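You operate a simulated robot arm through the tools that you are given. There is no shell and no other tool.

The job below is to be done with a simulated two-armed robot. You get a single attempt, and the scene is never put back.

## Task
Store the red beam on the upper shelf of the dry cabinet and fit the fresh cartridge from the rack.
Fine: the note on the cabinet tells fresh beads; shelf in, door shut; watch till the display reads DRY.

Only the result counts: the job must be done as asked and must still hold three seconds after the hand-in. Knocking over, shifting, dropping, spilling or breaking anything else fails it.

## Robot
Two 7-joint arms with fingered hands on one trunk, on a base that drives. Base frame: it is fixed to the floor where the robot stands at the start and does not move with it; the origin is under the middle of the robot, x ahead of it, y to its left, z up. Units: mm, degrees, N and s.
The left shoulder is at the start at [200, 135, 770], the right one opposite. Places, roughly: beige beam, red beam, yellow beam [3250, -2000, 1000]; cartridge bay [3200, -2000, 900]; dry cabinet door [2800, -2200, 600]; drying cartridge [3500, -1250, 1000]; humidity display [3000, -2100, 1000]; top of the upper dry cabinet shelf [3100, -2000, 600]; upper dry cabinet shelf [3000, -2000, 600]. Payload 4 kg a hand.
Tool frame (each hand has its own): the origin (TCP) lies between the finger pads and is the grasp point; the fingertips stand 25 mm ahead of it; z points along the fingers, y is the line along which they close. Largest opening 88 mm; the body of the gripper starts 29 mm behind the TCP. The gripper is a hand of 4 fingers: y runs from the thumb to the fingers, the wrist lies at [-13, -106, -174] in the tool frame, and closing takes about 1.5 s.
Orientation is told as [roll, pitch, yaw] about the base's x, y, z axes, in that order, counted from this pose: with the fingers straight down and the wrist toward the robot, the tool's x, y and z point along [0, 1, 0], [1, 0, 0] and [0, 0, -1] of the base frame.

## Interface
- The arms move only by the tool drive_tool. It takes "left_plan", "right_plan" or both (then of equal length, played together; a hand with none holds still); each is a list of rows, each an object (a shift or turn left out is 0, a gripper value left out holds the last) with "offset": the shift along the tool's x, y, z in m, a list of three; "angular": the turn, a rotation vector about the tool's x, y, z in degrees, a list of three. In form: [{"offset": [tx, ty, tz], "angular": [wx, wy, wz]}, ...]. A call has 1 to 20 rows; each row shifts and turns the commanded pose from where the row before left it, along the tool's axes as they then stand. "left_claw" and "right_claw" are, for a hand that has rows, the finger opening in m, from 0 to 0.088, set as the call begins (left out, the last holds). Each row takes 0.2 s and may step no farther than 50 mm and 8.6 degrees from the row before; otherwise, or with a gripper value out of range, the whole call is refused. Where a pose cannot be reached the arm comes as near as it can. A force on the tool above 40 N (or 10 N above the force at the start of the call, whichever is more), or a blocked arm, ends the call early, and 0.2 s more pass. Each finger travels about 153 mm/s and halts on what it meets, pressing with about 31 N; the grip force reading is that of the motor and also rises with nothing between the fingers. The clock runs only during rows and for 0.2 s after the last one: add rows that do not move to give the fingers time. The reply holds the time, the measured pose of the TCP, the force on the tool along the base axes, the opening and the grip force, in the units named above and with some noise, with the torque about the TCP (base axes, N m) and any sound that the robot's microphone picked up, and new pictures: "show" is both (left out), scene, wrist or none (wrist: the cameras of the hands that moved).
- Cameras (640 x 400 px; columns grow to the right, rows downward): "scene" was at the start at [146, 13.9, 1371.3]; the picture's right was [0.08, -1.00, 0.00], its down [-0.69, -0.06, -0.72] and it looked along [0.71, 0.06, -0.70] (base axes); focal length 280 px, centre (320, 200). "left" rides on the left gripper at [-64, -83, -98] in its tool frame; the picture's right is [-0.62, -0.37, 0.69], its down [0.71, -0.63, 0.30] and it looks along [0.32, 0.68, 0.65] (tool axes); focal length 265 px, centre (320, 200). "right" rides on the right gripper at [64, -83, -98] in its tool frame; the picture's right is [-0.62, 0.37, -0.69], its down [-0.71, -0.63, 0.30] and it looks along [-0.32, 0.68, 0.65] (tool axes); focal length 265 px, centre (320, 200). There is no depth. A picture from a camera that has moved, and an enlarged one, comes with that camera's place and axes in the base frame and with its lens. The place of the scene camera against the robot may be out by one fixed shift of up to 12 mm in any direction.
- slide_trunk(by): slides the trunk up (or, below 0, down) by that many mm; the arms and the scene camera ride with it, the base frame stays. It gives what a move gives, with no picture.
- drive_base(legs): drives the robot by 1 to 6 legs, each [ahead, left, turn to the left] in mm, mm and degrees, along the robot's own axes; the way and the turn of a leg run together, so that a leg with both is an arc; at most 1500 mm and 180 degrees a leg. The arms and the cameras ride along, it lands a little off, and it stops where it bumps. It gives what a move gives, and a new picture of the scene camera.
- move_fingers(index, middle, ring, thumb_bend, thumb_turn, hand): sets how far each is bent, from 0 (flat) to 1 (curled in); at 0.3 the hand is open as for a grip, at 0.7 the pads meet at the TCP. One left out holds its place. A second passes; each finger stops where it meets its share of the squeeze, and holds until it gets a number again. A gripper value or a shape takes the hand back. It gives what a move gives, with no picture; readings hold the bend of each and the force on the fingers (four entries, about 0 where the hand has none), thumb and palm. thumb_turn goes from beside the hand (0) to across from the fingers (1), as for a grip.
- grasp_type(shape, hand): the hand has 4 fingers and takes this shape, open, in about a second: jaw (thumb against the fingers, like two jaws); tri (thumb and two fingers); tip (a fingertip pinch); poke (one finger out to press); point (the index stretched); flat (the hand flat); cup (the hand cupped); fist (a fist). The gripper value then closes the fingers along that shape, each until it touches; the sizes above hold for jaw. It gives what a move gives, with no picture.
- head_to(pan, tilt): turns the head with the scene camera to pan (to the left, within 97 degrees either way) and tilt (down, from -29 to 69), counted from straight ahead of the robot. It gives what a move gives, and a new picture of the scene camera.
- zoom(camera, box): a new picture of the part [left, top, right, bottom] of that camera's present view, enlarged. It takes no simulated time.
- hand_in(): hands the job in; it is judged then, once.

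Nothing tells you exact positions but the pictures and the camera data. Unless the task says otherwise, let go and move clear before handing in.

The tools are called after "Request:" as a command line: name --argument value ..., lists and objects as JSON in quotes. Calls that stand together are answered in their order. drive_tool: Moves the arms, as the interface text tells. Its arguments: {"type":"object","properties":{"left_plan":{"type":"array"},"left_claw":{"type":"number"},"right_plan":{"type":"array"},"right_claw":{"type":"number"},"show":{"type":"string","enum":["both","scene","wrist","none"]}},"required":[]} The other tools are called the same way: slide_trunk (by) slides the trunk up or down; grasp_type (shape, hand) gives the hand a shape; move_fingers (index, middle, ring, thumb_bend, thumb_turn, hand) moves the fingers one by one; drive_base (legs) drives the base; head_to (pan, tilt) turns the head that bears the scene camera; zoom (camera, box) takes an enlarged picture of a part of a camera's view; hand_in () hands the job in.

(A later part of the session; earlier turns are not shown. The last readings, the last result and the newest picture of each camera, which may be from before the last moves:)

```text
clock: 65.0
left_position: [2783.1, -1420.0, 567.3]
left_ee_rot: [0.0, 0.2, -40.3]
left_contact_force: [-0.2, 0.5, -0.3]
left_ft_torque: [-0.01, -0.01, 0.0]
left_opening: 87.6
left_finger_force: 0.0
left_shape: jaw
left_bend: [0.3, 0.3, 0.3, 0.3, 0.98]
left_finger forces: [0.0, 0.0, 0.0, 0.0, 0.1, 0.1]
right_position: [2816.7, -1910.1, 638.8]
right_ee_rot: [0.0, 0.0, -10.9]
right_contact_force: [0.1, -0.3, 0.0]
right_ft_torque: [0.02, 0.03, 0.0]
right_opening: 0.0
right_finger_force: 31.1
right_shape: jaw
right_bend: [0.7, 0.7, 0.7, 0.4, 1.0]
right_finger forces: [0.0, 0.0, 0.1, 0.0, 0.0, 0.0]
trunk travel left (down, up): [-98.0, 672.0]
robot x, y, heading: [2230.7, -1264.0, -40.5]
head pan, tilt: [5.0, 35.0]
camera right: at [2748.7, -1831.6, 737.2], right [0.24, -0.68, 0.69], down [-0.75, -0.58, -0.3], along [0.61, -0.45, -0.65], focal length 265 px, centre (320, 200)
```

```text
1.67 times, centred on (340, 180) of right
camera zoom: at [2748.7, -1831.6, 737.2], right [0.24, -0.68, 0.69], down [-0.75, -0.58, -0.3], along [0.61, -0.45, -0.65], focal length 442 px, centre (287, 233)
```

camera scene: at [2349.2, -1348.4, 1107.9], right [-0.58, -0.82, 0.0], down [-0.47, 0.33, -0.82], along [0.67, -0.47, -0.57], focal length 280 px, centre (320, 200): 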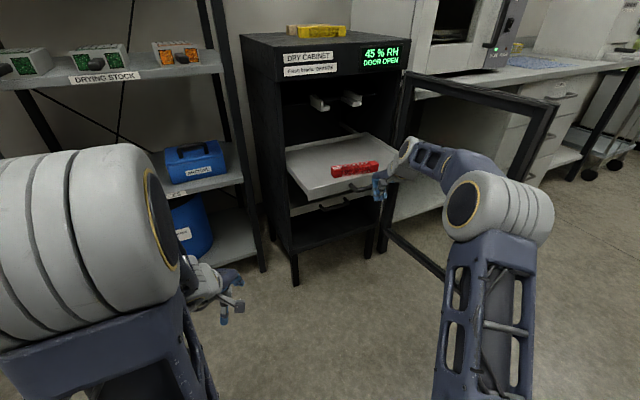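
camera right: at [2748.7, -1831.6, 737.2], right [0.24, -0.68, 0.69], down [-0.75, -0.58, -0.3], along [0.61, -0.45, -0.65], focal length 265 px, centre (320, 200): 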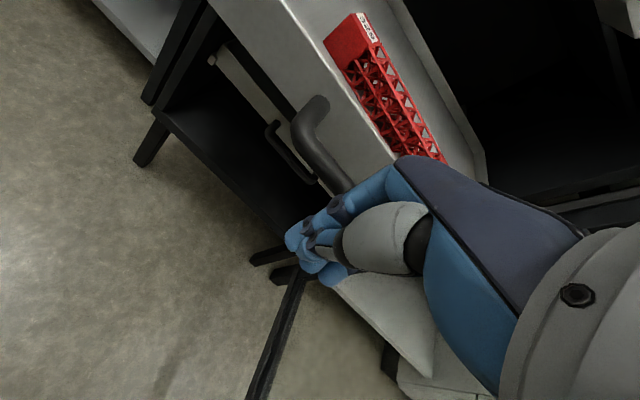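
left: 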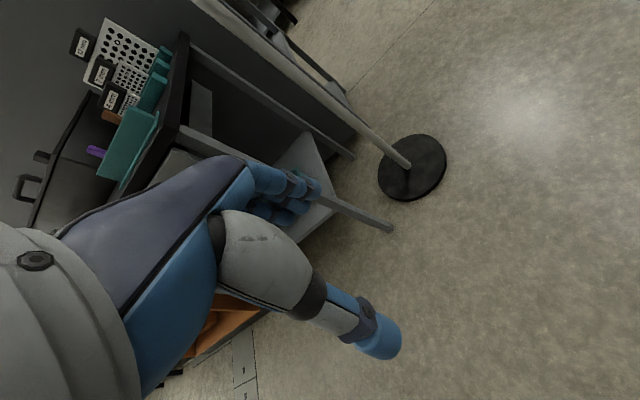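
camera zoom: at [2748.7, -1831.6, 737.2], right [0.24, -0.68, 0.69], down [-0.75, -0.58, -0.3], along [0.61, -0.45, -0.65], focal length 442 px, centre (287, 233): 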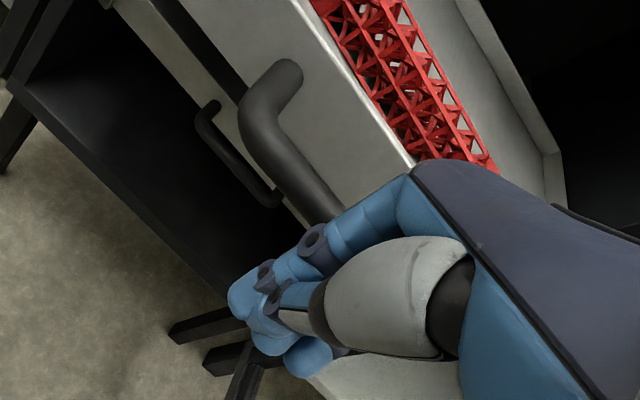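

The hand is at handle height (bar ≈ z 630) about 40–55 mm in front of it. I drive along the cabinet axis in short legs to push the shelf in.

Request:
drive_base --legs '[[52, 30, 0]]'

Request:
drive_tool --right_plan '[{}]' --show "wrist"

```text
clock: 65.9
left_position: [2844.4, -1430.8, 567.5]
left_ee_rot: [-0.1, 0.2, -40.2]
left_contact_force: [0.3, 0.9, -0.3]
left_ft_torque: [0.0, -0.02, 0.02]
left_opening: 87.8
left_finger_force: 0.0
left_shape: jaw
left_bend: [0.3, 0.3, 0.3, 0.3, 0.98]
left_finger forces: [0.0, 0.1, 0.0, 0.1, 0.0, 0.0]
right_position: [2875.9, -1923.2, 638.8]
right_ee_rot: [0.0, 0.0, -10.9]
right_contact_force: [-1.4, 0.1, 0.7]
right_ft_torque: [-0.04, -0.05, -0.01]
right_opening: 0.0
right_finger_force: 31.2
right_shape: jaw
right_bend: [0.7, 0.7, 0.7, 0.72, 1.0]
right_finger forces: [0.1, 0.1, 0.0, 0.1, 0.0, 0.0]
trunk travel left (down, up): [-98.0, 672.0]
robot x, y, heading: [2287.0, -1279.9, -40.3]
head pan, tilt: [5.0, 35.0]
camera scene: at [2408.9, -1359.6, 1107.9], right [-0.58, -0.82, 0.0], down [-0.47, 0.33, -0.82], along [0.67, -0.47, -0.57], focal length 280 px, centre (320, 200)
```

scene: 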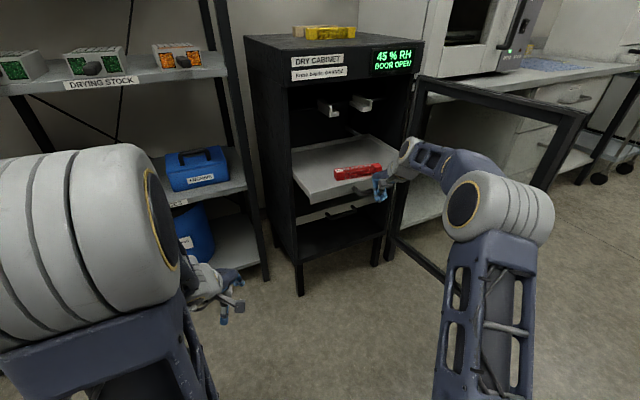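

```text
clock: 66.3
left_position: [2844.4, -1431.1, 566.6]
left_ee_rot: [0.0, 0.3, -40.3]
left_contact_force: [0.2, 0.0, 1.0]
left_ft_torque: [0.0, 0.01, 0.0]
left_opening: 87.6
left_finger_force: 0.0
left_shape: jaw
left_bend: [0.3, 0.3, 0.3, 0.3, 0.98]
left_finger forces: [0.0, 0.0, 0.1, 0.1, 0.1, 0.0]
right_position: [2876.7, -1921.4, 637.7]
right_ee_rot: [0.1, 0.0, -11.0]
right_contact_force: [-0.3, 0.0, 0.7]
right_ft_torque: [0.02, 0.0, 0.0]
right_opening: 0.0
right_finger_force: 31.3
right_shape: jaw
right_bend: [0.7, 0.7, 0.7, 0.72, 1.0]
right_finger forces: [0.0, 0.0, 0.0, 0.0, 0.0, 0.0]
trunk travel left (down, up): [-98.0, 672.0]
robot x, y, heading: [2285.6, -1275.4, -40.2]
head pan, tilt: [5.0, 35.0]
camera right: at [2808.4, -1842.7, 737.1], right [0.24, -0.68, 0.69], down [-0.75, -0.58, -0.3], along [0.61, -0.45, -0.65], focal length 265 px, centre (320, 200)
```

right: 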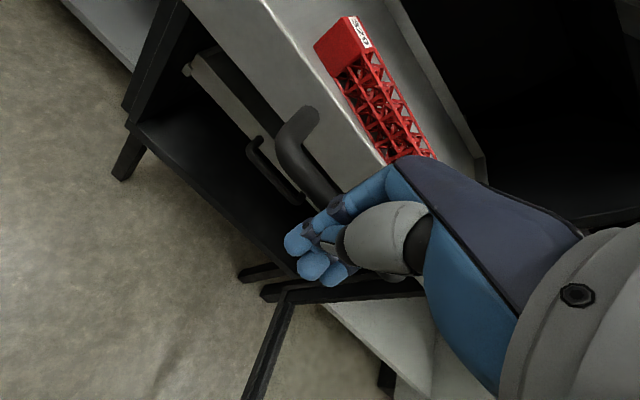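

The shelf handle moved in about 39 mm with little resistance and the beam rode along. I keep pushing in steps.

Request:
drive_base --legs '[[52, 30, 0]]'

Request:
drive_base --legs '[[43, 25, 0]]'

Request:
drive_tool --right_plan '[{}]' --show "wrist"

```text
clock: 67.3
left_position: [2904.6, -1440.9, 567.5]
left_ee_rot: [0.0, 0.3, -40.4]
left_contact_force: [-0.1, 0.7, -0.4]
left_ft_torque: [-0.02, -0.01, -0.04]
left_opening: 87.6
left_finger_force: 0.1
left_shape: jaw
left_bend: [0.3, 0.3, 0.3, 0.3, 0.98]
left_finger forces: [0.0, 0.0, 0.0, 0.0, 0.0, 0.1]
right_position: [2936.1, -1932.7, 638.8]
right_ee_rot: [0.0, 0.1, -11.0]
right_contact_force: [-1.0, 0.2, 0.0]
right_ft_torque: [-0.04, 0.02, 0.0]
right_opening: 0.2
right_finger_force: 30.8
right_shape: jaw
right_bend: [0.7, 0.7, 0.7, 0.72, 1.0]
right_finger forces: [0.0, 0.4, 0.0, 0.1, 0.0, 0.0]
trunk travel left (down, up): [-98.0, 672.0]
robot x, y, heading: [2349.1, -1290.8, -40.2]
head pan, tilt: [5.0, 35.0]
camera scene: at [2468.5, -1370.6, 1107.9], right [-0.58, -0.82, 0.0], down [-0.47, 0.33, -0.82], along [0.67, -0.47, -0.57], focal length 280 px, centre (320, 200)
```

scene: 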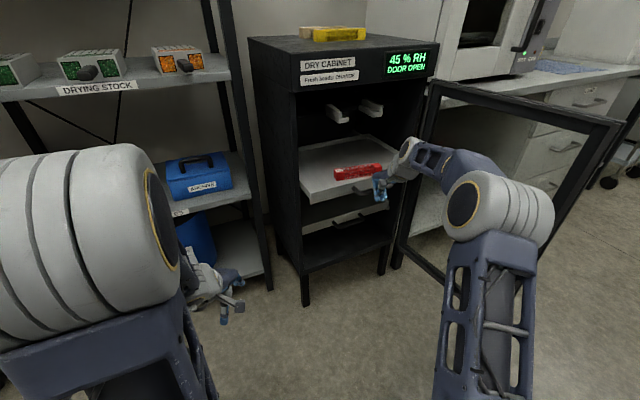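

```text
clock: 68.2
left_position: [2954.7, -1450.5, 567.2]
left_ee_rot: [0.0, 0.3, -40.4]
left_contact_force: [0.4, -0.5, 0.3]
left_ft_torque: [0.01, 0.02, 0.01]
left_opening: 87.8
left_finger_force: 0.0
left_shape: jaw
left_bend: [0.3, 0.3, 0.3, 0.3, 0.98]
left_finger forces: [0.1, 0.0, 0.0, 0.1, 0.0, 0.0]
right_position: [2986.1, -1940.3, 639.3]
right_ee_rot: [0.0, 0.0, -10.9]
right_contact_force: [-1.4, -0.3, 0.3]
right_ft_torque: [-0.01, -0.02, -0.01]
right_opening: 0.1
right_finger_force: 30.9
right_shape: jaw
right_bend: [0.7, 0.7, 0.7, 0.72, 1.0]
right_finger forces: [0.0, 1.1, 0.1, 0.0, 0.0, 0.0]
trunk travel left (down, up): [-98.0, 672.0]
robot x, y, heading: [2399.2, -1296.4, -40.2]
head pan, tilt: [5.0, 35.0]
camera scene: at [2517.7, -1379.6, 1107.9], right [-0.58, -0.82, 0.0], down [-0.47, 0.33, -0.82], along [0.67, -0.47, -0.57], focal length 280 px, centre (320, 200)
```

scene: 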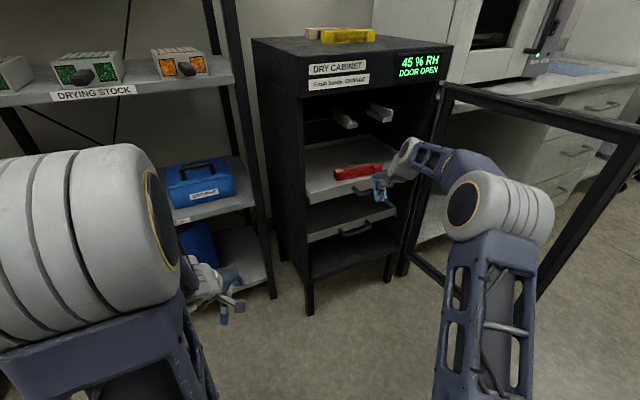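

```text
clock: 68.6
left_position: [2953.2, -1449.8, 567.0]
left_ee_rot: [0.1, 0.2, -40.3]
left_contact_force: [0.1, -0.3, 0.4]
left_ft_torque: [-0.02, -0.03, 0.0]
left_opening: 87.7
left_finger_force: 0.0
left_shape: jaw
left_bend: [0.3, 0.3, 0.3, 0.3, 0.98]
left_finger forces: [0.1, 0.1, 0.1, 0.0, 0.1, 0.0]
right_position: [2986.2, -1941.5, 638.9]
right_ee_rot: [0.1, 0.1, -11.0]
right_contact_force: [-0.1, 0.5, 0.6]
right_ft_torque: [-0.03, -0.03, -0.03]
right_opening: 0.0
right_finger_force: 31.1
right_shape: jaw
right_bend: [0.7, 0.7, 0.7, 0.72, 1.0]
right_finger forces: [0.0, 0.3, 0.0, 0.1, 0.1, 0.0]
trunk travel left (down, up): [-98.0, 672.0]
robot x, y, heading: [2397.3, -1296.0, -40.5]
head pan, tilt: [5.0, 35.0]
camera right: at [2917.6, -1862.4, 736.8], right [0.25, -0.68, 0.69], down [-0.75, -0.58, -0.3], along [0.61, -0.45, -0.65], focal length 265 px, centre (320, 200)
```

right: 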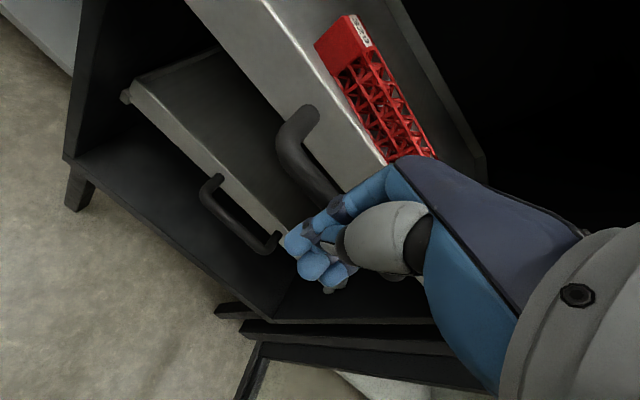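

Request:
drive_base --legs '[[34, 20, 0]]'

Request:
drive_tool --right_plan '[{}]' --show "wrist"

```text
clock: 69.5
left_position: [2991.7, -1457.6, 567.3]
left_ee_rot: [0.0, 0.2, -40.3]
left_contact_force: [0.2, 0.2, 0.9]
left_ft_torque: [0.03, -0.03, -0.01]
left_opening: 87.9
left_finger_force: 0.0
left_shape: jaw
left_bend: [0.3, 0.3, 0.3, 0.3, 0.98]
left_finger forces: [0.0, 0.1, 0.0, 0.0, 0.1, 0.0]
right_position: [3025.7, -1947.8, 637.8]
right_ee_rot: [0.1, 0.1, -10.9]
right_contact_force: [-1.1, 0.0, 2.1]
right_ft_torque: [0.0, -0.01, 0.03]
right_opening: 0.5
right_finger_force: 31.0
right_shape: jaw
right_bend: [0.7, 0.7, 0.7, 0.72, 1.0]
right_finger forces: [0.0, 1.5, 0.1, 0.0, 0.0, 0.0]
trunk travel left (down, up): [-98.0, 672.0]
robot x, y, heading: [2433.3, -1302.7, -40.1]
head pan, tilt: [5.0, 35.0]
camera scene: at [2556.9, -1386.2, 1107.9], right [-0.58, -0.82, 0.0], down [-0.47, 0.33, -0.82], along [0.67, -0.47, -0.57], focal length 280 px, centre (320, 200)
```

scene: 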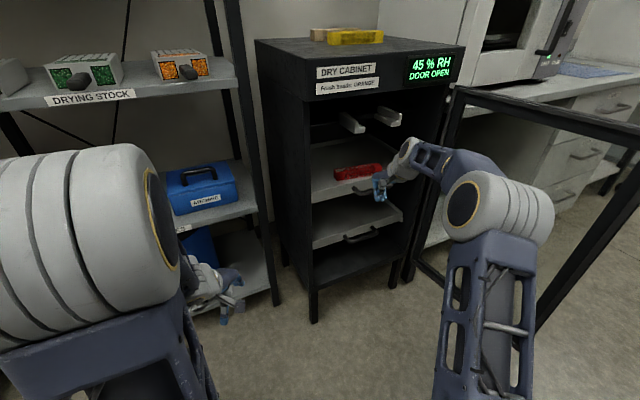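

```text
clock: 69.9
left_position: [2992.3, -1457.3, 567.7]
left_ee_rot: [0.0, 0.1, -40.3]
left_contact_force: [-0.6, -0.5, 0.1]
left_ft_torque: [0.03, 0.0, -0.01]
left_opening: 87.8
left_finger_force: 0.1
left_shape: jaw
left_bend: [0.3, 0.3, 0.3, 0.3, 0.98]
left_finger forces: [0.0, 0.1, 0.0, 0.1, 0.0, 0.0]
right_position: [3026.7, -1948.7, 638.3]
right_ee_rot: [0.1, 0.1, -10.9]
right_contact_force: [-0.7, 0.6, 0.9]
right_ft_torque: [-0.05, -0.01, 0.0]
right_opening: 0.0
right_finger_force: 31.0
right_shape: jaw
right_bend: [0.7, 0.7, 0.7, 0.72, 1.0]
right_finger forces: [0.1, 0.6, 0.0, 0.1, 0.0, 0.0]
trunk travel left (down, up): [-98.0, 672.0]
robot x, y, heading: [2436.4, -1302.3, -40.1]
head pan, tilt: [5.0, 35.0]
camera right: at [2956.9, -1868.9, 736.7], right [0.25, -0.68, 0.69], down [-0.75, -0.58, -0.3], along [0.61, -0.45, -0.66], focal length 265 px, centre (320, 200)
```

right: 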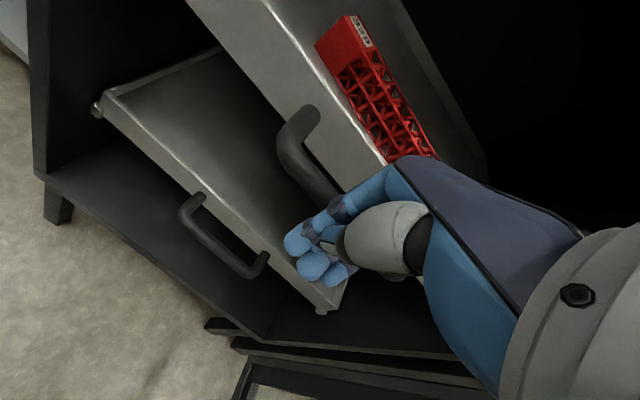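

The handle bar is now about at the front plane; the lower shelf sits ~30–40 mm deeper, so I push on in smaller steps, watching the force.

Request:
drive_base --legs '[[19, 11, 0]]'

Request:
drive_tool --right_plan '[{}]' --show "wrist"

```text
clock: 70.7
left_position: [3014.4, -1461.1, 567.3]
left_ee_rot: [0.0, 0.1, -40.2]
left_contact_force: [-0.9, 0.5, -0.1]
left_ft_torque: [0.03, 0.01, -0.03]
left_opening: 87.9
left_finger_force: 0.1
left_shape: jaw
left_bend: [0.3, 0.3, 0.3, 0.3, 0.98]
left_finger forces: [0.0, 0.1, 0.0, 0.1, 0.1, 0.0]
right_position: [3046.5, -1952.1, 637.2]
right_ee_rot: [0.2, 0.2, -11.0]
right_contact_force: [-0.5, 0.8, 0.6]
right_ft_torque: [-0.01, 0.0, -0.02]
right_opening: 0.0
right_finger_force: 30.9
right_shape: jaw
right_bend: [0.7, 0.7, 0.7, 0.72, 1.0]
right_finger forces: [0.1, 0.9, 0.0, 0.1, 0.1, 0.0]
trunk travel left (down, up): [-98.0, 672.0]
robot x, y, heading: [2456.5, -1305.9, -40.2]
head pan, tilt: [5.0, 35.0]
camera scene: at [2578.7, -1390.2, 1107.9], right [-0.58, -0.82, 0.0], down [-0.47, 0.33, -0.82], along [0.67, -0.47, -0.57], focal length 280 px, centre (320, 200)
```

scene: 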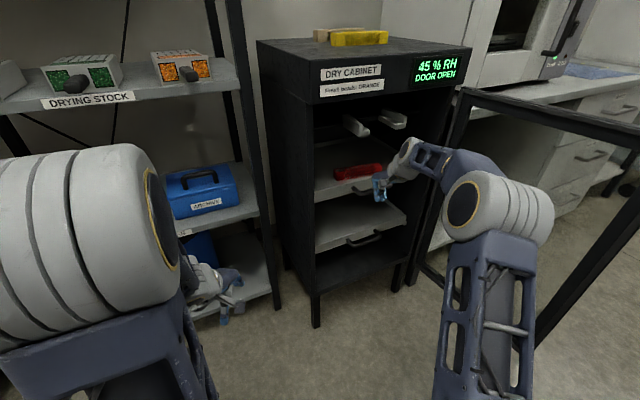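

```text
clock: 71.1
left_position: [3013.5, -1462.4, 566.7]
left_ee_rot: [0.0, 0.2, -40.3]
left_contact_force: [-0.7, 0.2, 0.3]
left_ft_torque: [-0.02, 0.01, -0.01]
left_opening: 87.7
left_finger_force: 0.0
left_shape: jaw
left_bend: [0.3, 0.3, 0.3, 0.3, 0.98]
left_finger forces: [0.0, 0.1, 0.0, 0.0, 0.1, 0.0]
right_position: [3046.5, -1952.3, 638.3]
right_ee_rot: [0.1, 0.2, -10.9]
right_contact_force: [-0.7, 0.7, 1.1]
right_ft_torque: [0.02, 0.01, -0.02]
right_opening: 0.2
right_finger_force: 31.0
right_shape: jaw
right_bend: [0.7, 0.7, 0.7, 0.72, 1.0]
right_finger forces: [0.1, 0.4, 0.0, 0.1, 0.0, 0.1]
trunk travel left (down, up): [-98.0, 672.0]
robot x, y, heading: [2460.1, -1306.9, -40.3]
head pan, tilt: [5.0, 35.0]
camera right: at [2978.5, -1873.1, 736.5], right [0.25, -0.68, 0.69], down [-0.75, -0.58, -0.3], along [0.61, -0.45, -0.66], focal length 265 px, centre (320, 200)
```

right: 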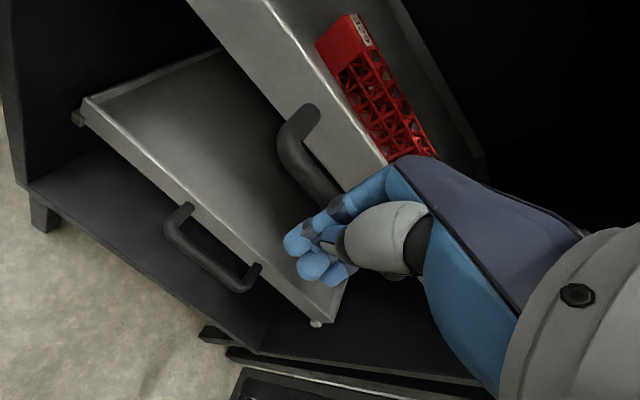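

By triangulation the lower shelf's handle bar sits at about +33 mm and the upper one at +24 mm, so ~10 mm remain. I push a bit more with the arm, where force is watched.

Request:
drive_tool --right_plan '[{"offset": [0, 0.005, 0]}, {"offset": [0, 0.005, 0]}, {}]' --show "none"

Request:
drive_tool --right_plan '[{"offset": [0, 0.004, 0]}, {"offset": [0, 0.004, 0]}, {}]' --show "wrist"

```text
clock: 71.9
left_position: [3014.5, -1461.5, 566.6]
left_ee_rot: [0.1, 0.2, -40.2]
left_contact_force: [-0.5, 0.1, 0.7]
left_ft_torque: [0.0, 0.0, 0.04]
left_opening: 87.7
left_finger_force: 0.1
left_shape: jaw
left_bend: [0.3, 0.3, 0.3, 0.3, 0.98]
left_finger forces: [0.0, 0.0, 0.1, 0.1, 0.0, 0.1]
right_position: [3057.1, -1953.9, 637.9]
right_ee_rot: [0.2, 0.1, -10.9]
right_contact_force: [0.2, -0.1, 0.8]
right_ft_torque: [0.0, 0.01, 0.01]
right_opening: 0.0
right_finger_force: 31.3
right_shape: jaw
right_bend: [0.7, 0.7, 0.7, 0.72, 1.0]
right_finger forces: [0.0, 0.3, 0.0, 0.1, 0.0, 0.1]
trunk travel left (down, up): [-98.0, 672.0]
robot x, y, heading: [2457.1, -1308.5, -40.0]
head pan, tilt: [5.0, 35.0]
```

```text
clock: 72.7
left_position: [3013.9, -1461.9, 567.9]
left_ee_rot: [0.0, 0.0, -40.3]
left_contact_force: [0.6, 0.4, -0.3]
left_ft_torque: [-0.03, -0.01, 0.01]
left_opening: 87.8
left_finger_force: 0.1
left_shape: jaw
left_bend: [0.3, 0.3, 0.3, 0.3, 0.98]
left_finger forces: [0.0, 0.0, 0.1, 0.0, 0.1, 0.0]
right_position: [3063.0, -1957.1, 639.2]
right_ee_rot: [-0.1, 0.1, -11.0]
right_contact_force: [-16.7, 2.7, 8.4]
right_ft_torque: [-0.13, -0.19, -0.19]
right_opening: 0.0
right_finger_force: 31.0
right_shape: jaw
right_bend: [0.7, 0.7, 0.7, 0.72, 1.0]
right_finger forces: [0.0, 31.0, 0.4, 0.0, 0.1, 0.0]
trunk travel left (down, up): [-98.0, 672.0]
robot x, y, heading: [2453.4, -1305.6, -40.0]
head pan, tilt: [5.0, 35.0]
camera right: at [2995.1, -1877.5, 737.0], right [0.25, -0.68, 0.69], down [-0.76, -0.58, -0.3], along [0.61, -0.45, -0.66], focal length 265 px, centre (320, 200)
```

right: 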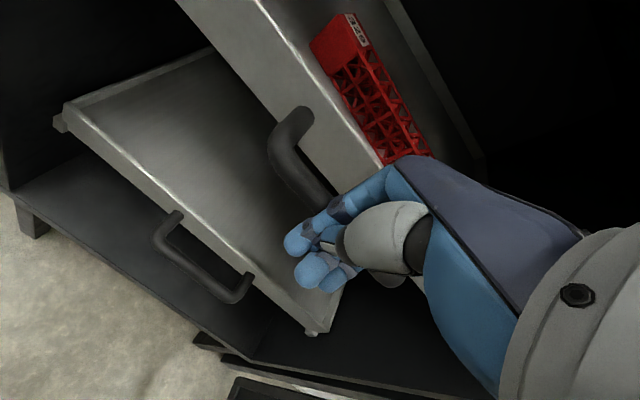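

Force has risen to 17 N, which suggests the shelf is at its stop. One more small push confirms it.

Request:
drive_tool --right_plan '[{"offset": [0, 0.004, 0]}, {}]' --show "scene"

```text
clock: 73.4
left_position: [3014.7, -1460.5, 568.0]
left_ee_rot: [-0.1, 0.2, -40.3]
left_contact_force: [0.1, 0.1, 0.1]
left_ft_torque: [0.02, 0.0, 0.01]
left_opening: 87.8
left_finger_force: 0.0
left_shape: jaw
left_bend: [0.3, 0.3, 0.3, 0.3, 0.98]
left_finger forces: [0.1, 0.0, 0.0, 0.1, 0.0, 0.1]
right_position: [3064.7, -1957.6, 640.1]
right_ee_rot: [-0.1, 0.4, -11.0]
right_contact_force: [-19.3, 8.7, 10.6]
right_ft_torque: [-0.14, -0.15, -0.12]
right_opening: 0.0
right_finger_force: 31.6
right_shape: jaw
right_bend: [0.7, 0.7, 0.7, 0.72, 1.0]
right_finger forces: [0.0, 35.0, 2.3, 0.0, 0.0, 0.0]
trunk travel left (down, up): [-98.0, 672.0]
robot x, y, heading: [2452.6, -1312.6, -40.3]
head pan, tilt: [5.0, 35.0]
stopped in row 2 (right hand): the force on the tool passed its limit at 41 N (the readings are from after the stop); the commanded pose is now the measured one
camera scene: at [2577.8, -1389.8, 1107.9], right [-0.58, -0.82, 0.0], down [-0.47, 0.33, -0.82], along [0.67, -0.47, -0.57], focal length 280 px, centre (320, 200)
```

scene: 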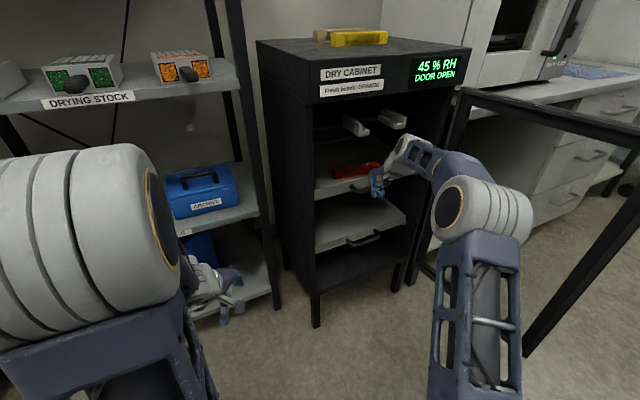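

The shelf is at its stop. Before withdrawing, I zoom on the orange cartridge and the bay rails for planning.

Request:
zoom --camera "scene" --box '[130, 30, 250, 110]'

Request:
zoom --camera "scene" --box '[300, 50, 440, 200]'

Request:
drive_base --legs '[[-103, -61, 0]]'

```text
5.00 times, centred on (190, 70) of scene
camera zoom: at [2577.8, -1389.8, 1107.9], right [-0.58, -0.82, 0.0], down [-0.47, 0.33, -0.82], along [0.67, -0.47, -0.57], focal length 1402 px, centre (970, 850)
```

zoom: 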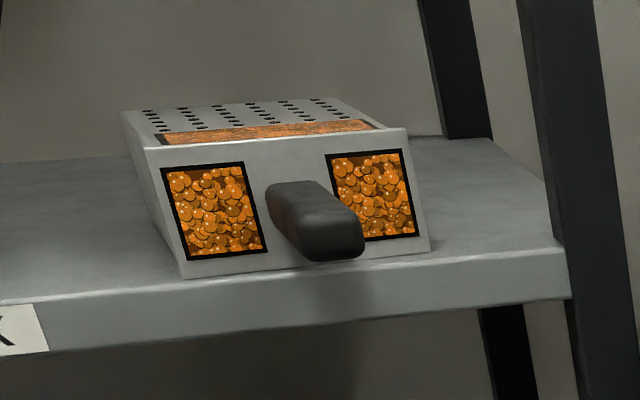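

```text
2.67 times, centred on (370, 125) of scene
camera zoom: at [2577.8, -1389.8, 1107.9], right [-0.58, -0.82, 0.0], down [-0.47, 0.33, -0.82], along [0.67, -0.47, -0.57], focal length 748 px, centre (187, 400)
```

zoom: 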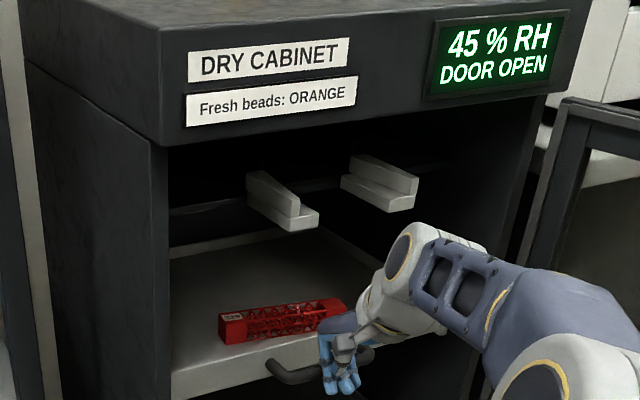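

```text
clock: 74.7
left_position: [2895.9, -1441.8, 567.3]
left_ee_rot: [-0.2, 0.2, -40.3]
left_contact_force: [0.5, 0.2, -1.1]
left_ft_torque: [0.02, -0.03, -0.05]
left_opening: 87.6
left_finger_force: 0.1
left_shape: jaw
left_bend: [0.3, 0.3, 0.3, 0.3, 0.98]
left_finger forces: [0.1, 0.0, 0.0, 0.0, 0.0, 0.0]
right_position: [2948.8, -1938.0, 638.7]
right_ee_rot: [0.0, 0.2, -10.9]
right_contact_force: [0.0, 0.6, -0.6]
right_ft_torque: [0.02, -0.02, 0.0]
right_opening: 0.0
right_finger_force: 31.5
right_shape: jaw
right_bend: [0.7, 0.7, 0.7, 0.73, 1.0]
right_finger forces: [0.0, 0.1, 0.1, 0.1, 0.1, 0.0]
trunk travel left (down, up): [-98.0, 672.0]
robot x, y, heading: [2338.7, -1290.9, -40.4]
head pan, tilt: [5.0, 35.0]
camera scene: at [2460.8, -1370.9, 1107.9], right [-0.58, -0.82, 0.0], down [-0.47, 0.33, -0.82], along [0.67, -0.47, -0.57], focal length 280 px, centre (320, 200)
```

scene: 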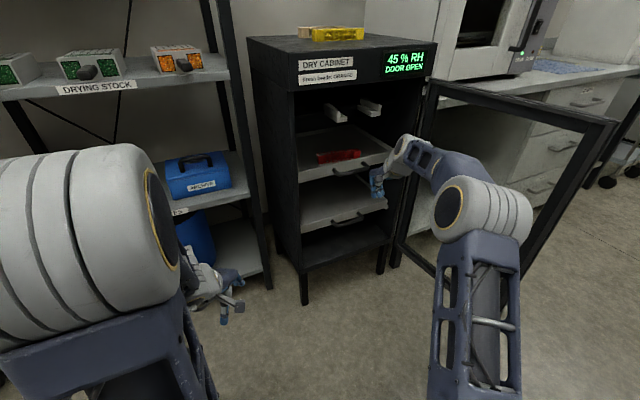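

The shelf is home and the beam is inside. For the cartridge I'll use the left arm (hand pointing down, closing across the handle), so I raise the trunk 400 mm and then tuck the right arm out of the way above the door's height.

Request:
slide_trunk --by 400

Request:
drive_tool --right_plan '[{"angular": [0, 0, 7.3]}, {"angular": [0, 0, 7.3]}, {"angular": [0, 0, 7.3]}, {"angular": [0, 0, 7.3]}, {"offset": [-0.02, -0.045, 0]}, {"offset": [-0.02, -0.045, 0]}, {"offset": [-0.02, -0.045, 0]}, {"offset": [-0.02, -0.045, 0]}, {"offset": [-0.02, -0.045, 0]}]' --show "scene"

```text
clock: 78.5
left_position: [2895.0, -1441.8, 967.0]
left_ee_rot: [0.0, 0.2, -40.3]
left_contact_force: [0.0, 0.1, 0.4]
left_ft_torque: [0.04, -0.03, 0.01]
left_opening: 87.6
left_finger_force: 0.0
left_shape: jaw
left_bend: [0.3, 0.3, 0.3, 0.3, 0.98]
left_finger forces: [0.0, 0.1, 0.0, 0.0, 0.0, 0.1]
right_position: [2948.5, -1939.0, 1038.1]
right_ee_rot: [0.0, 0.2, -11.0]
right_contact_force: [0.1, -0.5, -0.2]
right_ft_torque: [0.0, 0.02, -0.05]
right_opening: 0.0
right_finger_force: 30.6
right_shape: jaw
right_bend: [0.7, 0.7, 0.7, 0.73, 1.0]
right_finger forces: [0.1, 0.0, 0.0, 0.1, 0.0, 0.0]
trunk travel left (down, up): [-498.0, 272.0]
robot x, y, heading: [2337.6, -1289.2, -40.1]
head pan, tilt: [5.0, 35.0]
```

```text
clock: 80.5
left_position: [2895.9, -1440.9, 967.5]
left_ee_rot: [0.0, 0.2, -40.3]
left_contact_force: [0.2, 0.2, 0.1]
left_ft_torque: [-0.01, 0.01, -0.01]
left_opening: 87.9
left_finger_force: 0.2
left_shape: jaw
left_bend: [0.3, 0.3, 0.3, 0.3, 0.98]
left_finger forces: [0.0, 0.0, 0.0, 0.1, 0.0, 0.1]
right_position: [2713.0, -1868.4, 1040.2]
right_ee_rot: [-0.2, 0.2, -40.2]
right_contact_force: [0.4, -0.1, 0.4]
right_ft_torque: [-0.02, -0.04, -0.01]
right_opening: 0.0
right_finger_force: 31.6
right_shape: jaw
right_bend: [0.7, 0.7, 0.7, 0.73, 1.0]
right_finger forces: [0.0, 0.1, 0.0, 0.0, 0.0, 0.1]
trunk travel left (down, up): [-498.0, 272.0]
robot x, y, heading: [2341.3, -1287.4, -40.3]
head pan, tilt: [5.0, 35.0]
camera scene: at [2461.1, -1371.0, 1507.8], right [-0.58, -0.82, 0.0], down [-0.47, 0.33, -0.82], along [0.67, -0.47, -0.57], focal length 280 px, centre (320, 200)
```

scene: 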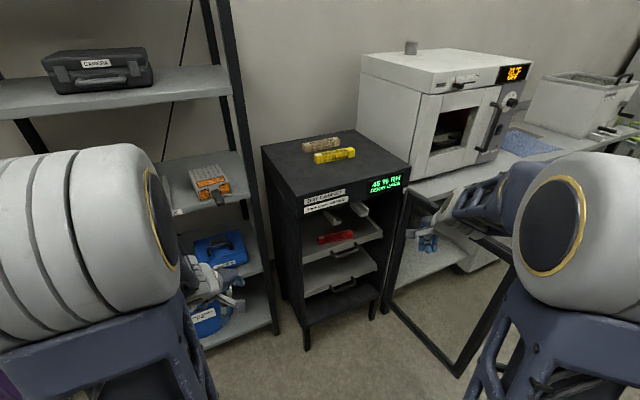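

The right arm is tucked. I zoom on the orange cartridge from this higher viewpoint to refine its place before sending the left hand.

Request:
zoom --camera "scene" --box '[160, 140, 260, 220]'

Request:
zoom --camera "scene" --box '[270, 170, 430, 310]'

```text
5.00 times, centred on (210, 180) of scene
camera zoom: at [2461.1, -1371.0, 1507.8], right [-0.58, -0.82, 0.0], down [-0.47, 0.33, -0.82], along [0.67, -0.47, -0.57], focal length 1402 px, centre (870, 300)
```

zoom: 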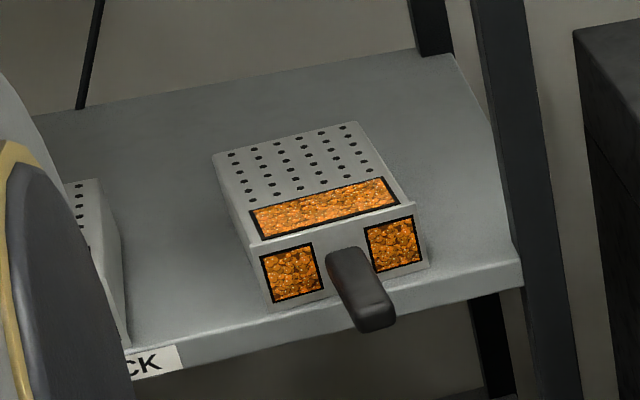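

```text
2.86 times, centred on (350, 240) of scene
camera zoom: at [2461.1, -1371.0, 1507.8], right [-0.58, -0.82, 0.0], down [-0.47, 0.33, -0.82], along [0.67, -0.47, -0.57], focal length 801 px, centre (234, 86)
```

zoom: 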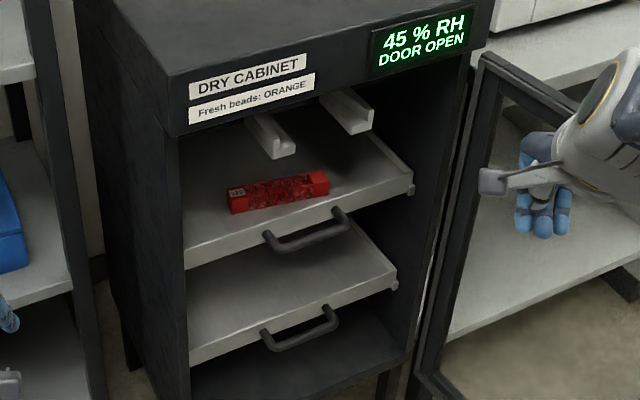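

The shelf is level with the lower one. By vertical-baseline triangulation the orange cartridge's handle tip is near [3243, -1534, 981], with the face at x≈3321 and the handle overhanging the shelf edge by ~50 mm, so the right hand pointing forward can grip it. I sidestep away from the stand and turn the robot to face the rack.

Request:
drive_base --legs '[[-11, 104, 0], [0, 0, 35]]'

```text
clock: 83.3
left_position: [2942.5, -1007.9, 966.9]
left_ee_rot: [-0.1, 0.2, -5.4]
left_contact_force: [-0.2, -0.2, -0.3]
left_ft_torque: [0.03, 0.02, -0.02]
left_opening: 87.6
left_finger_force: 0.0
left_shape: jaw
left_bend: [0.3, 0.3, 0.3, 0.3, 0.98]
left_finger forces: [0.0, 0.0, 0.1, 0.1, 0.0, 0.0]
right_position: [3037.6, -1463.9, 1038.6]
right_ee_rot: [-0.2, 0.2, -5.2]
right_contact_force: [-0.7, -0.5, 0.1]
right_ft_torque: [0.02, 0.03, 0.0]
right_opening: 0.1
right_finger_force: 30.8
right_shape: jaw
right_bend: [0.7, 0.7, 0.7, 0.73, 1.0]
right_finger forces: [0.0, 0.0, 0.0, 0.0, 0.0, 0.0]
trunk travel left (down, up): [-498.0, 272.0]
robot x, y, heading: [2396.7, -1204.4, -5.3]
head pan, tilt: [5.0, 35.0]
camera scene: at [2549.5, -1201.1, 1507.9], right [-0.01, -1.0, 0.0], down [-0.57, 0.0, -0.82], along [0.82, 0.0, -0.57], focal length 280 px, centre (320, 200)
```

scene: 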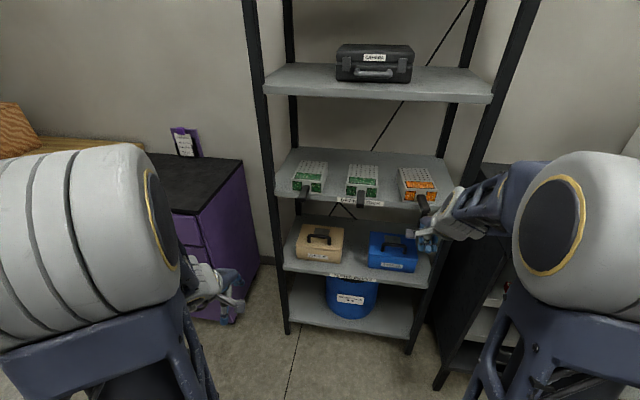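

I now face the rack squarely. I zoom to measure the orange cartridge again from here, then pitch the right hand up to point forward.

Request:
zoom --camera "scene" --box '[340, 140, 480, 240]'

Request:
drive_tool --right_plan '[{"offset": [0, -0.03, 0]}, {"angular": [-8.5, 0, 0]}, {"angular": [-8.5, 0, 0]}, {"angular": [-8.5, 0, 0]}, {"angular": [-8.5, 0, 0]}, {"angular": [-8.5, 0, 0]}, {"angular": [-8.5, 0, 0]}, {"angular": [-8.5, 0, 0]}, {"angular": [-8.5, 0, 0]}, {"angular": [-8.5, 0, 0]}, {"angular": [-8.5, 0, 0]}, {"angular": [-5, 0, 0]}, {}]' --right_claw 0.088 --show "both"

```text
4.00 times, centred on (410, 190) of scene
camera zoom: at [2549.5, -1201.1, 1507.9], right [-0.01, -1.0, 0.0], down [-0.57, 0.0, -0.82], along [0.82, 0.0, -0.57], focal length 1121 px, centre (-40, 240)
```

zoom: 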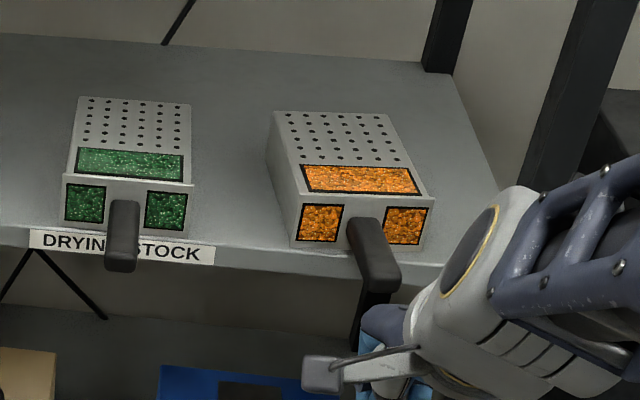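

```text
clock: 86.1
left_position: [2942.5, -1008.7, 966.3]
left_ee_rot: [0.0, 0.2, -5.4]
left_contact_force: [0.0, 0.3, 0.1]
left_ft_torque: [0.03, 0.01, -0.04]
left_opening: 87.9
left_finger_force: 0.1
left_shape: jaw
left_bend: [0.3, 0.3, 0.3, 0.3, 0.98]
left_finger forces: [0.0, 0.1, 0.0, 0.0, 0.0, 0.1]
right_position: [3078.4, -1510.1, 1108.0]
right_ee_rot: [-15.6, -89.6, 10.6]
right_contact_force: [-0.4, 0.1, -0.8]
right_ft_torque: [0.03, -0.02, 0.03]
right_opening: 87.7
right_finger_force: 0.0
right_shape: jaw
right_bend: [0.3, 0.3, 0.3, 0.3, 0.98]
right_finger forces: [0.1, 0.1, 0.0, 0.0, 0.0, 0.1]
right hand out of reach, approached as far as the arm can: row 3, 6, 7, 8, 10, 11, 12
trunk travel left (down, up): [-498.0, 272.0]
robot x, y, heading: [2393.6, -1202.3, -5.3]
head pan, tilt: [5.0, 35.0]
camera scene: at [2549.5, -1201.1, 1507.9], right [-0.01, -1.0, 0.0], down [-0.57, 0.0, -0.82], along [0.82, 0.0, -0.57], focal length 280 px, centre (320, 200)
camera right: at [2987.2, -1437.9, 1025.8], right [-0.74, -0.56, 0.37], down [0.24, -0.74, -0.63], along [0.63, -0.38, 0.68], focal length 265 px, centre (320, 200)
```

scene: 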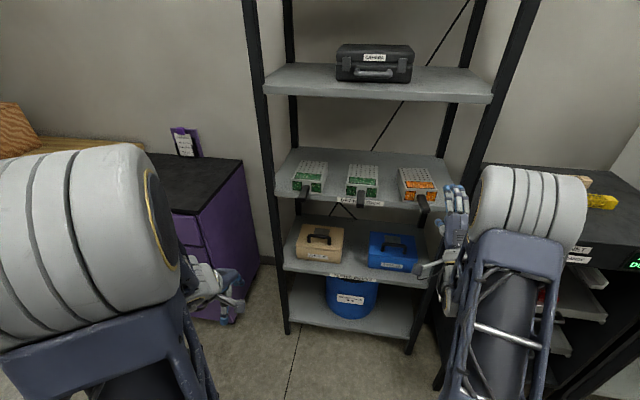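
right: 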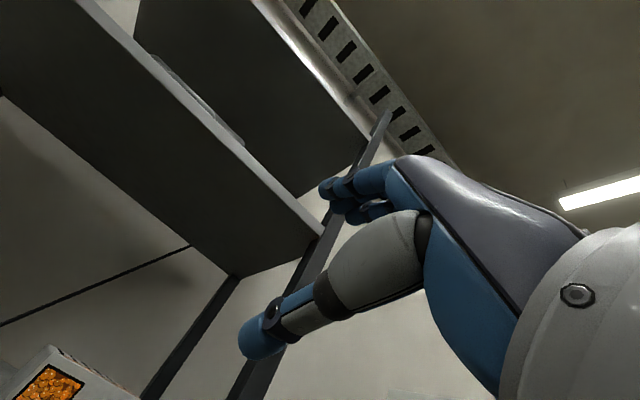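

The hand now points forward (pitch ≈ -90°), though the pose was too close in for the arm, so it drifted up; I'll step forward to bring it back into reach and see where it settles.

Request:
drive_tool --right_plan '[{"offset": [0, 0, 0.04]}, {"offset": [0, 0, 0.04]}, {}]' --show "none"

```text
clock: 86.9
left_position: [2942.2, -1008.5, 966.6]
left_ee_rot: [0.0, 0.2, -5.3]
left_contact_force: [0.4, -1.2, 0.4]
left_ft_torque: [0.0, -0.01, -0.01]
left_opening: 87.7
left_finger_force: 0.0
left_shape: jaw
left_bend: [0.3, 0.3, 0.3, 0.3, 0.98]
left_finger forces: [0.0, 0.1, 0.0, 0.1, 0.0, 0.0]
right_position: [3155.2, -1532.7, 1110.5]
right_ee_rot: [-36.6, -89.7, 31.9]
right_contact_force: [-0.5, -0.4, -0.6]
right_ft_torque: [-0.03, -0.01, 0.06]
right_opening: 88.0
right_finger_force: 0.1
right_shape: jaw
right_bend: [0.3, 0.3, 0.3, 0.3, 0.98]
right_finger forces: [0.1, 0.0, 0.0, 0.0, 0.0, 0.0]
right hand out of reach, approached as far as the arm can: row 1, 2
trunk travel left (down, up): [-498.0, 272.0]
robot x, y, heading: [2398.3, -1205.4, -5.0]
head pan, tilt: [5.0, 35.0]
```

Request:
drive_tool --right_plan '[{}]' --show "both"

```text
clock: 87.3
left_position: [2941.8, -1008.9, 966.4]
left_ee_rot: [0.0, 0.1, -5.3]
left_contact_force: [-0.6, 0.3, -0.6]
left_ft_torque: [-0.04, 0.0, 0.0]
left_opening: 87.7
left_finger_force: 0.1
left_shape: jaw
left_bend: [0.3, 0.3, 0.3, 0.3, 0.98]
left_finger forces: [0.1, 0.0, 0.1, 0.0, 0.1, 0.0]
right_position: [3154.2, -1533.6, 1110.7]
right_ee_rot: [-36.5, -89.8, 31.8]
right_contact_force: [-0.5, -0.4, -0.1]
right_ft_torque: [0.0, 0.0, 0.01]
right_opening: 87.9
right_finger_force: 0.0
right_shape: jaw
right_bend: [0.3, 0.3, 0.3, 0.3, 0.98]
right_finger forces: [0.0, 0.0, 0.0, 0.0, 0.1, 0.0]
trunk travel left (down, up): [-498.0, 272.0]
robot x, y, heading: [2396.1, -1203.4, -5.6]
head pan, tilt: [5.0, 35.0]
camera scene: at [2549.5, -1201.1, 1507.9], right [-0.01, -1.0, 0.0], down [-0.57, 0.0, -0.82], along [0.82, 0.0, -0.57], focal length 280 px, centre (320, 200)
camera right: at [3062.4, -1461.2, 1027.2], right [-0.74, -0.56, 0.37], down [0.24, -0.74, -0.63], along [0.63, -0.38, 0.68], focal length 265 px, centre (320, 200)
```

scene: 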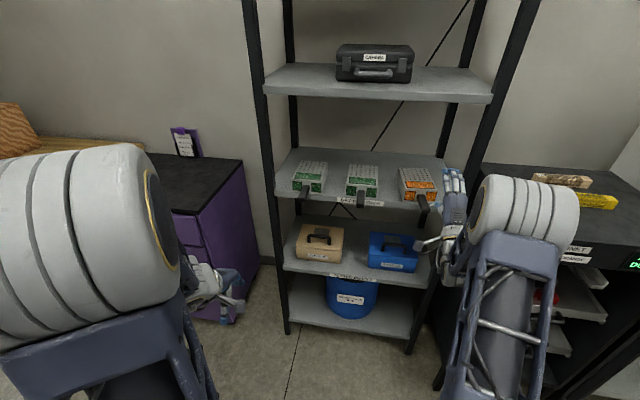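
right: 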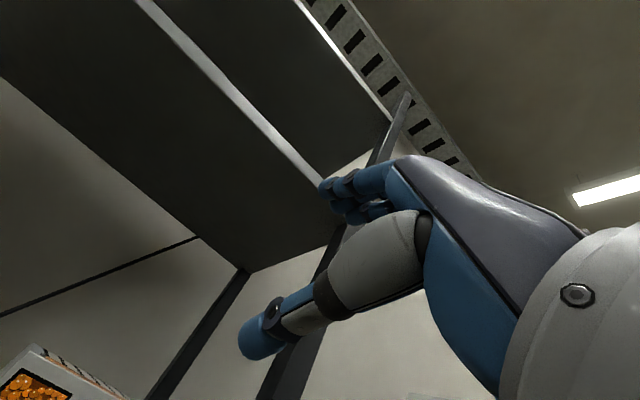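

The arm settled at [3154, -1533, 1110]. I try lowering the hand with the arm itself, keeping the elbow high above the cabinet top.

Request:
drive_tool --right_plan '[{"offset": [0, -0.03, 0]}, {"offset": [0, -0.03, 0]}, {}]' --show "scene"

```text
clock: 88.1
left_position: [2941.5, -1008.8, 966.5]
left_ee_rot: [0.2, 0.2, -5.2]
left_contact_force: [0.3, 0.0, 0.1]
left_ft_torque: [-0.02, 0.03, 0.0]
left_opening: 87.6
left_finger_force: 0.0
left_shape: jaw
left_bend: [0.3, 0.3, 0.3, 0.3, 0.98]
left_finger forces: [0.0, 0.0, 0.0, 0.0, 0.1, 0.1]
right_position: [3151.6, -1539.2, 1052.8]
right_ee_rot: [-34.8, -89.7, 30.1]
right_contact_force: [0.1, -1.1, 0.1]
right_ft_torque: [0.01, 0.01, 0.0]
right_opening: 87.8
right_finger_force: 0.1
right_shape: jaw
right_bend: [0.3, 0.3, 0.3, 0.3, 0.98]
right_finger forces: [0.1, 0.0, 0.0, 0.1, 0.0, 0.1]
right hand out of reach, approached as far as the arm can: row 1, 2
trunk travel left (down, up): [-498.0, 272.0]
robot x, y, heading: [2400.4, -1199.8, -5.4]
head pan, tilt: [5.0, 35.0]
camera scene: at [2549.5, -1201.1, 1507.9], right [-0.01, -1.0, 0.0], down [-0.57, 0.0, -0.82], along [0.82, 0.0, -0.57], focal length 280 px, centre (320, 200)
```

scene: 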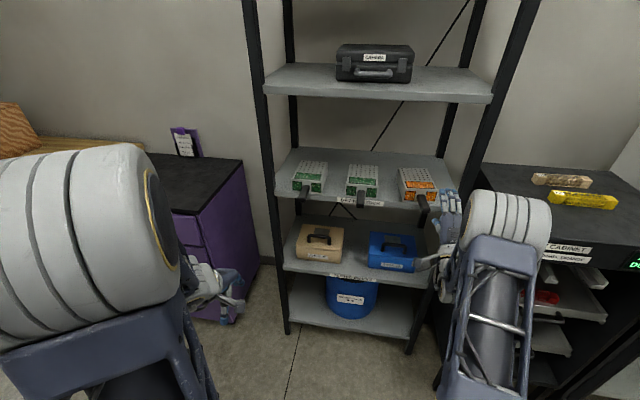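

The commanded pose lags the real one because it lies too close in; I command a point further out, about 100 mm in front of the handle at its height, to see whether it becomes reachable.

Request:
drive_tool --right_plan '[{"offset": [-0.02, 0, 0.015]}, {"offset": [-0.02, 0, 0.015]}, {"offset": [-0.02, 0, 0.015]}, {}]' --show "both"

```text
clock: 89.1
left_position: [2942.0, -1009.0, 967.0]
left_ee_rot: [0.0, 0.1, -5.3]
left_contact_force: [1.0, 0.8, -0.3]
left_ft_torque: [-0.02, 0.02, -0.02]
left_opening: 87.7
left_finger_force: 0.1
left_shape: jaw
left_bend: [0.3, 0.3, 0.3, 0.3, 0.98]
left_finger forces: [0.1, 0.1, 0.0, 0.0, 0.0, 0.0]
right_position: [3191.0, -1604.5, 1052.0]
right_ee_rot: [-32.9, -89.7, 27.7]
right_contact_force: [0.4, -0.1, 0.0]
right_ft_torque: [-0.03, -0.02, 0.04]
right_opening: 87.9
right_finger_force: 0.0
right_shape: jaw
right_bend: [0.3, 0.3, 0.3, 0.3, 0.98]
right_finger forces: [0.0, 0.1, 0.1, 0.0, 0.1, 0.0]
trunk travel left (down, up): [-498.0, 272.0]
robot x, y, heading: [2398.9, -1203.3, -5.2]
head pan, tilt: [5.0, 35.0]
camera scene: at [2549.5, -1201.1, 1507.9], right [-0.01, -1.0, 0.0], down [-0.57, 0.0, -0.82], along [0.82, 0.0, -0.57], focal length 280 px, centre (320, 200)
camera right: at [3100.0, -1532.0, 967.9], right [-0.74, -0.55, 0.37], down [0.24, -0.74, -0.63], along [0.62, -0.38, 0.68], focal length 265 px, centre (320, 200)
```

scene: 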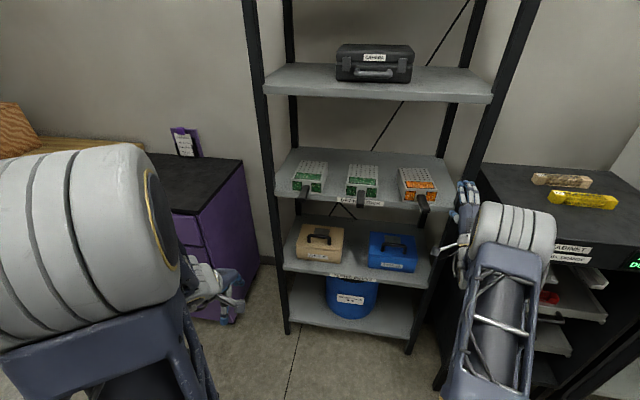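
right: 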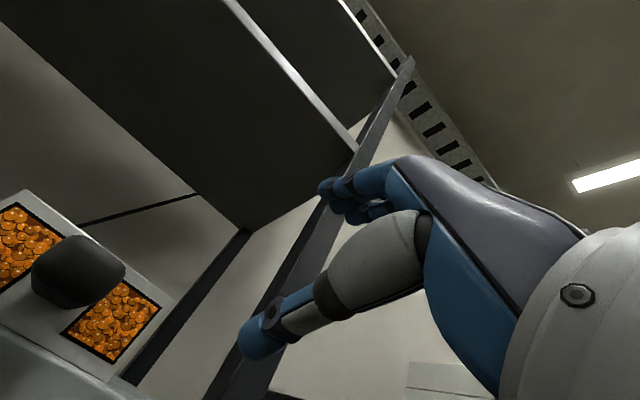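

The pose is reachable now but too far right, close to the rack's post. I back off, then move left toward the handle's line.

Request:
drive_tool --right_plan '[{"offset": [0, 0, -0.03]}, {"offset": [0.03, 0, 0]}, {"offset": [0.03, 0, 0]}, {}]' --show "wrist"

```text
clock: 90.1
left_position: [2941.9, -1008.5, 965.7]
left_ee_rot: [-0.1, 0.2, -5.4]
left_contact_force: [-0.9, 0.3, -0.6]
left_ft_torque: [-0.01, -0.01, -0.04]
left_opening: 87.8
left_finger_force: 0.0
left_shape: jaw
left_bend: [0.3, 0.3, 0.3, 0.3, 0.98]
left_finger forces: [0.0, 0.1, 0.1, 0.0, 0.1, 0.0]
right_position: [3166.6, -1543.6, 1052.8]
right_ee_rot: [-31.0, -89.7, 26.2]
right_contact_force: [-0.3, 0.0, 0.0]
right_ft_torque: [-0.01, 0.01, -0.04]
right_opening: 88.0
right_finger_force: 0.1
right_shape: jaw
right_bend: [0.3, 0.3, 0.3, 0.3, 0.98]
right_finger forces: [0.1, 0.0, 0.0, 0.1, 0.0, 0.0]
trunk travel left (down, up): [-498.0, 272.0]
robot x, y, heading: [2396.2, -1204.5, -5.3]
head pan, tilt: [5.0, 35.0]
camera right: at [3073.7, -1471.4, 968.8], right [-0.74, -0.56, 0.37], down [0.24, -0.74, -0.63], along [0.63, -0.38, 0.68], focal length 265 px, centre (320, 200)
```

right: 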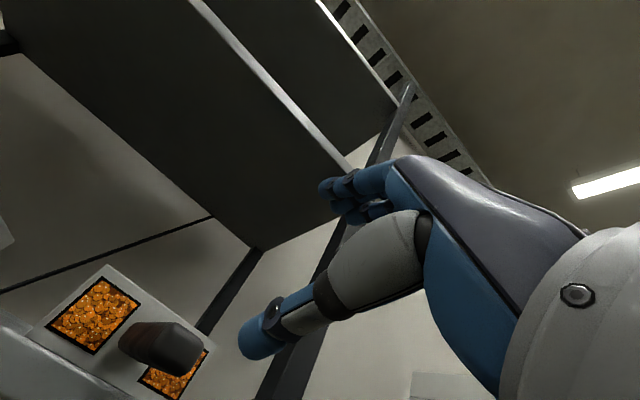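

Request:
zoom --camera "right" --box '[0, 230, 260, 400]'

```text
2.35 times, centred on (130, 315) of right
camera zoom: at [3073.7, -1471.4, 968.8], right [-0.74, -0.56, 0.37], down [0.24, -0.74, -0.63], along [0.63, -0.38, 0.68], focal length 624 px, centre (767, -71)
```

zoom: 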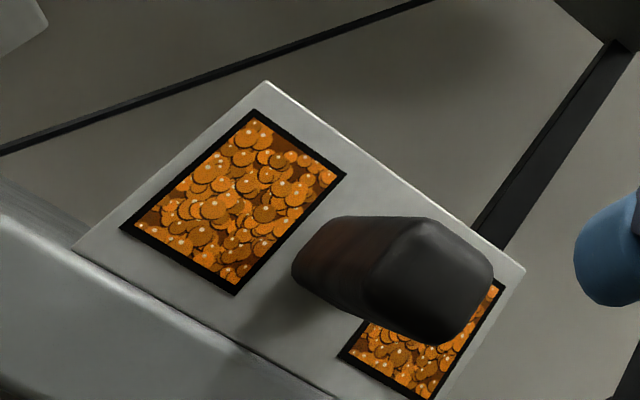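

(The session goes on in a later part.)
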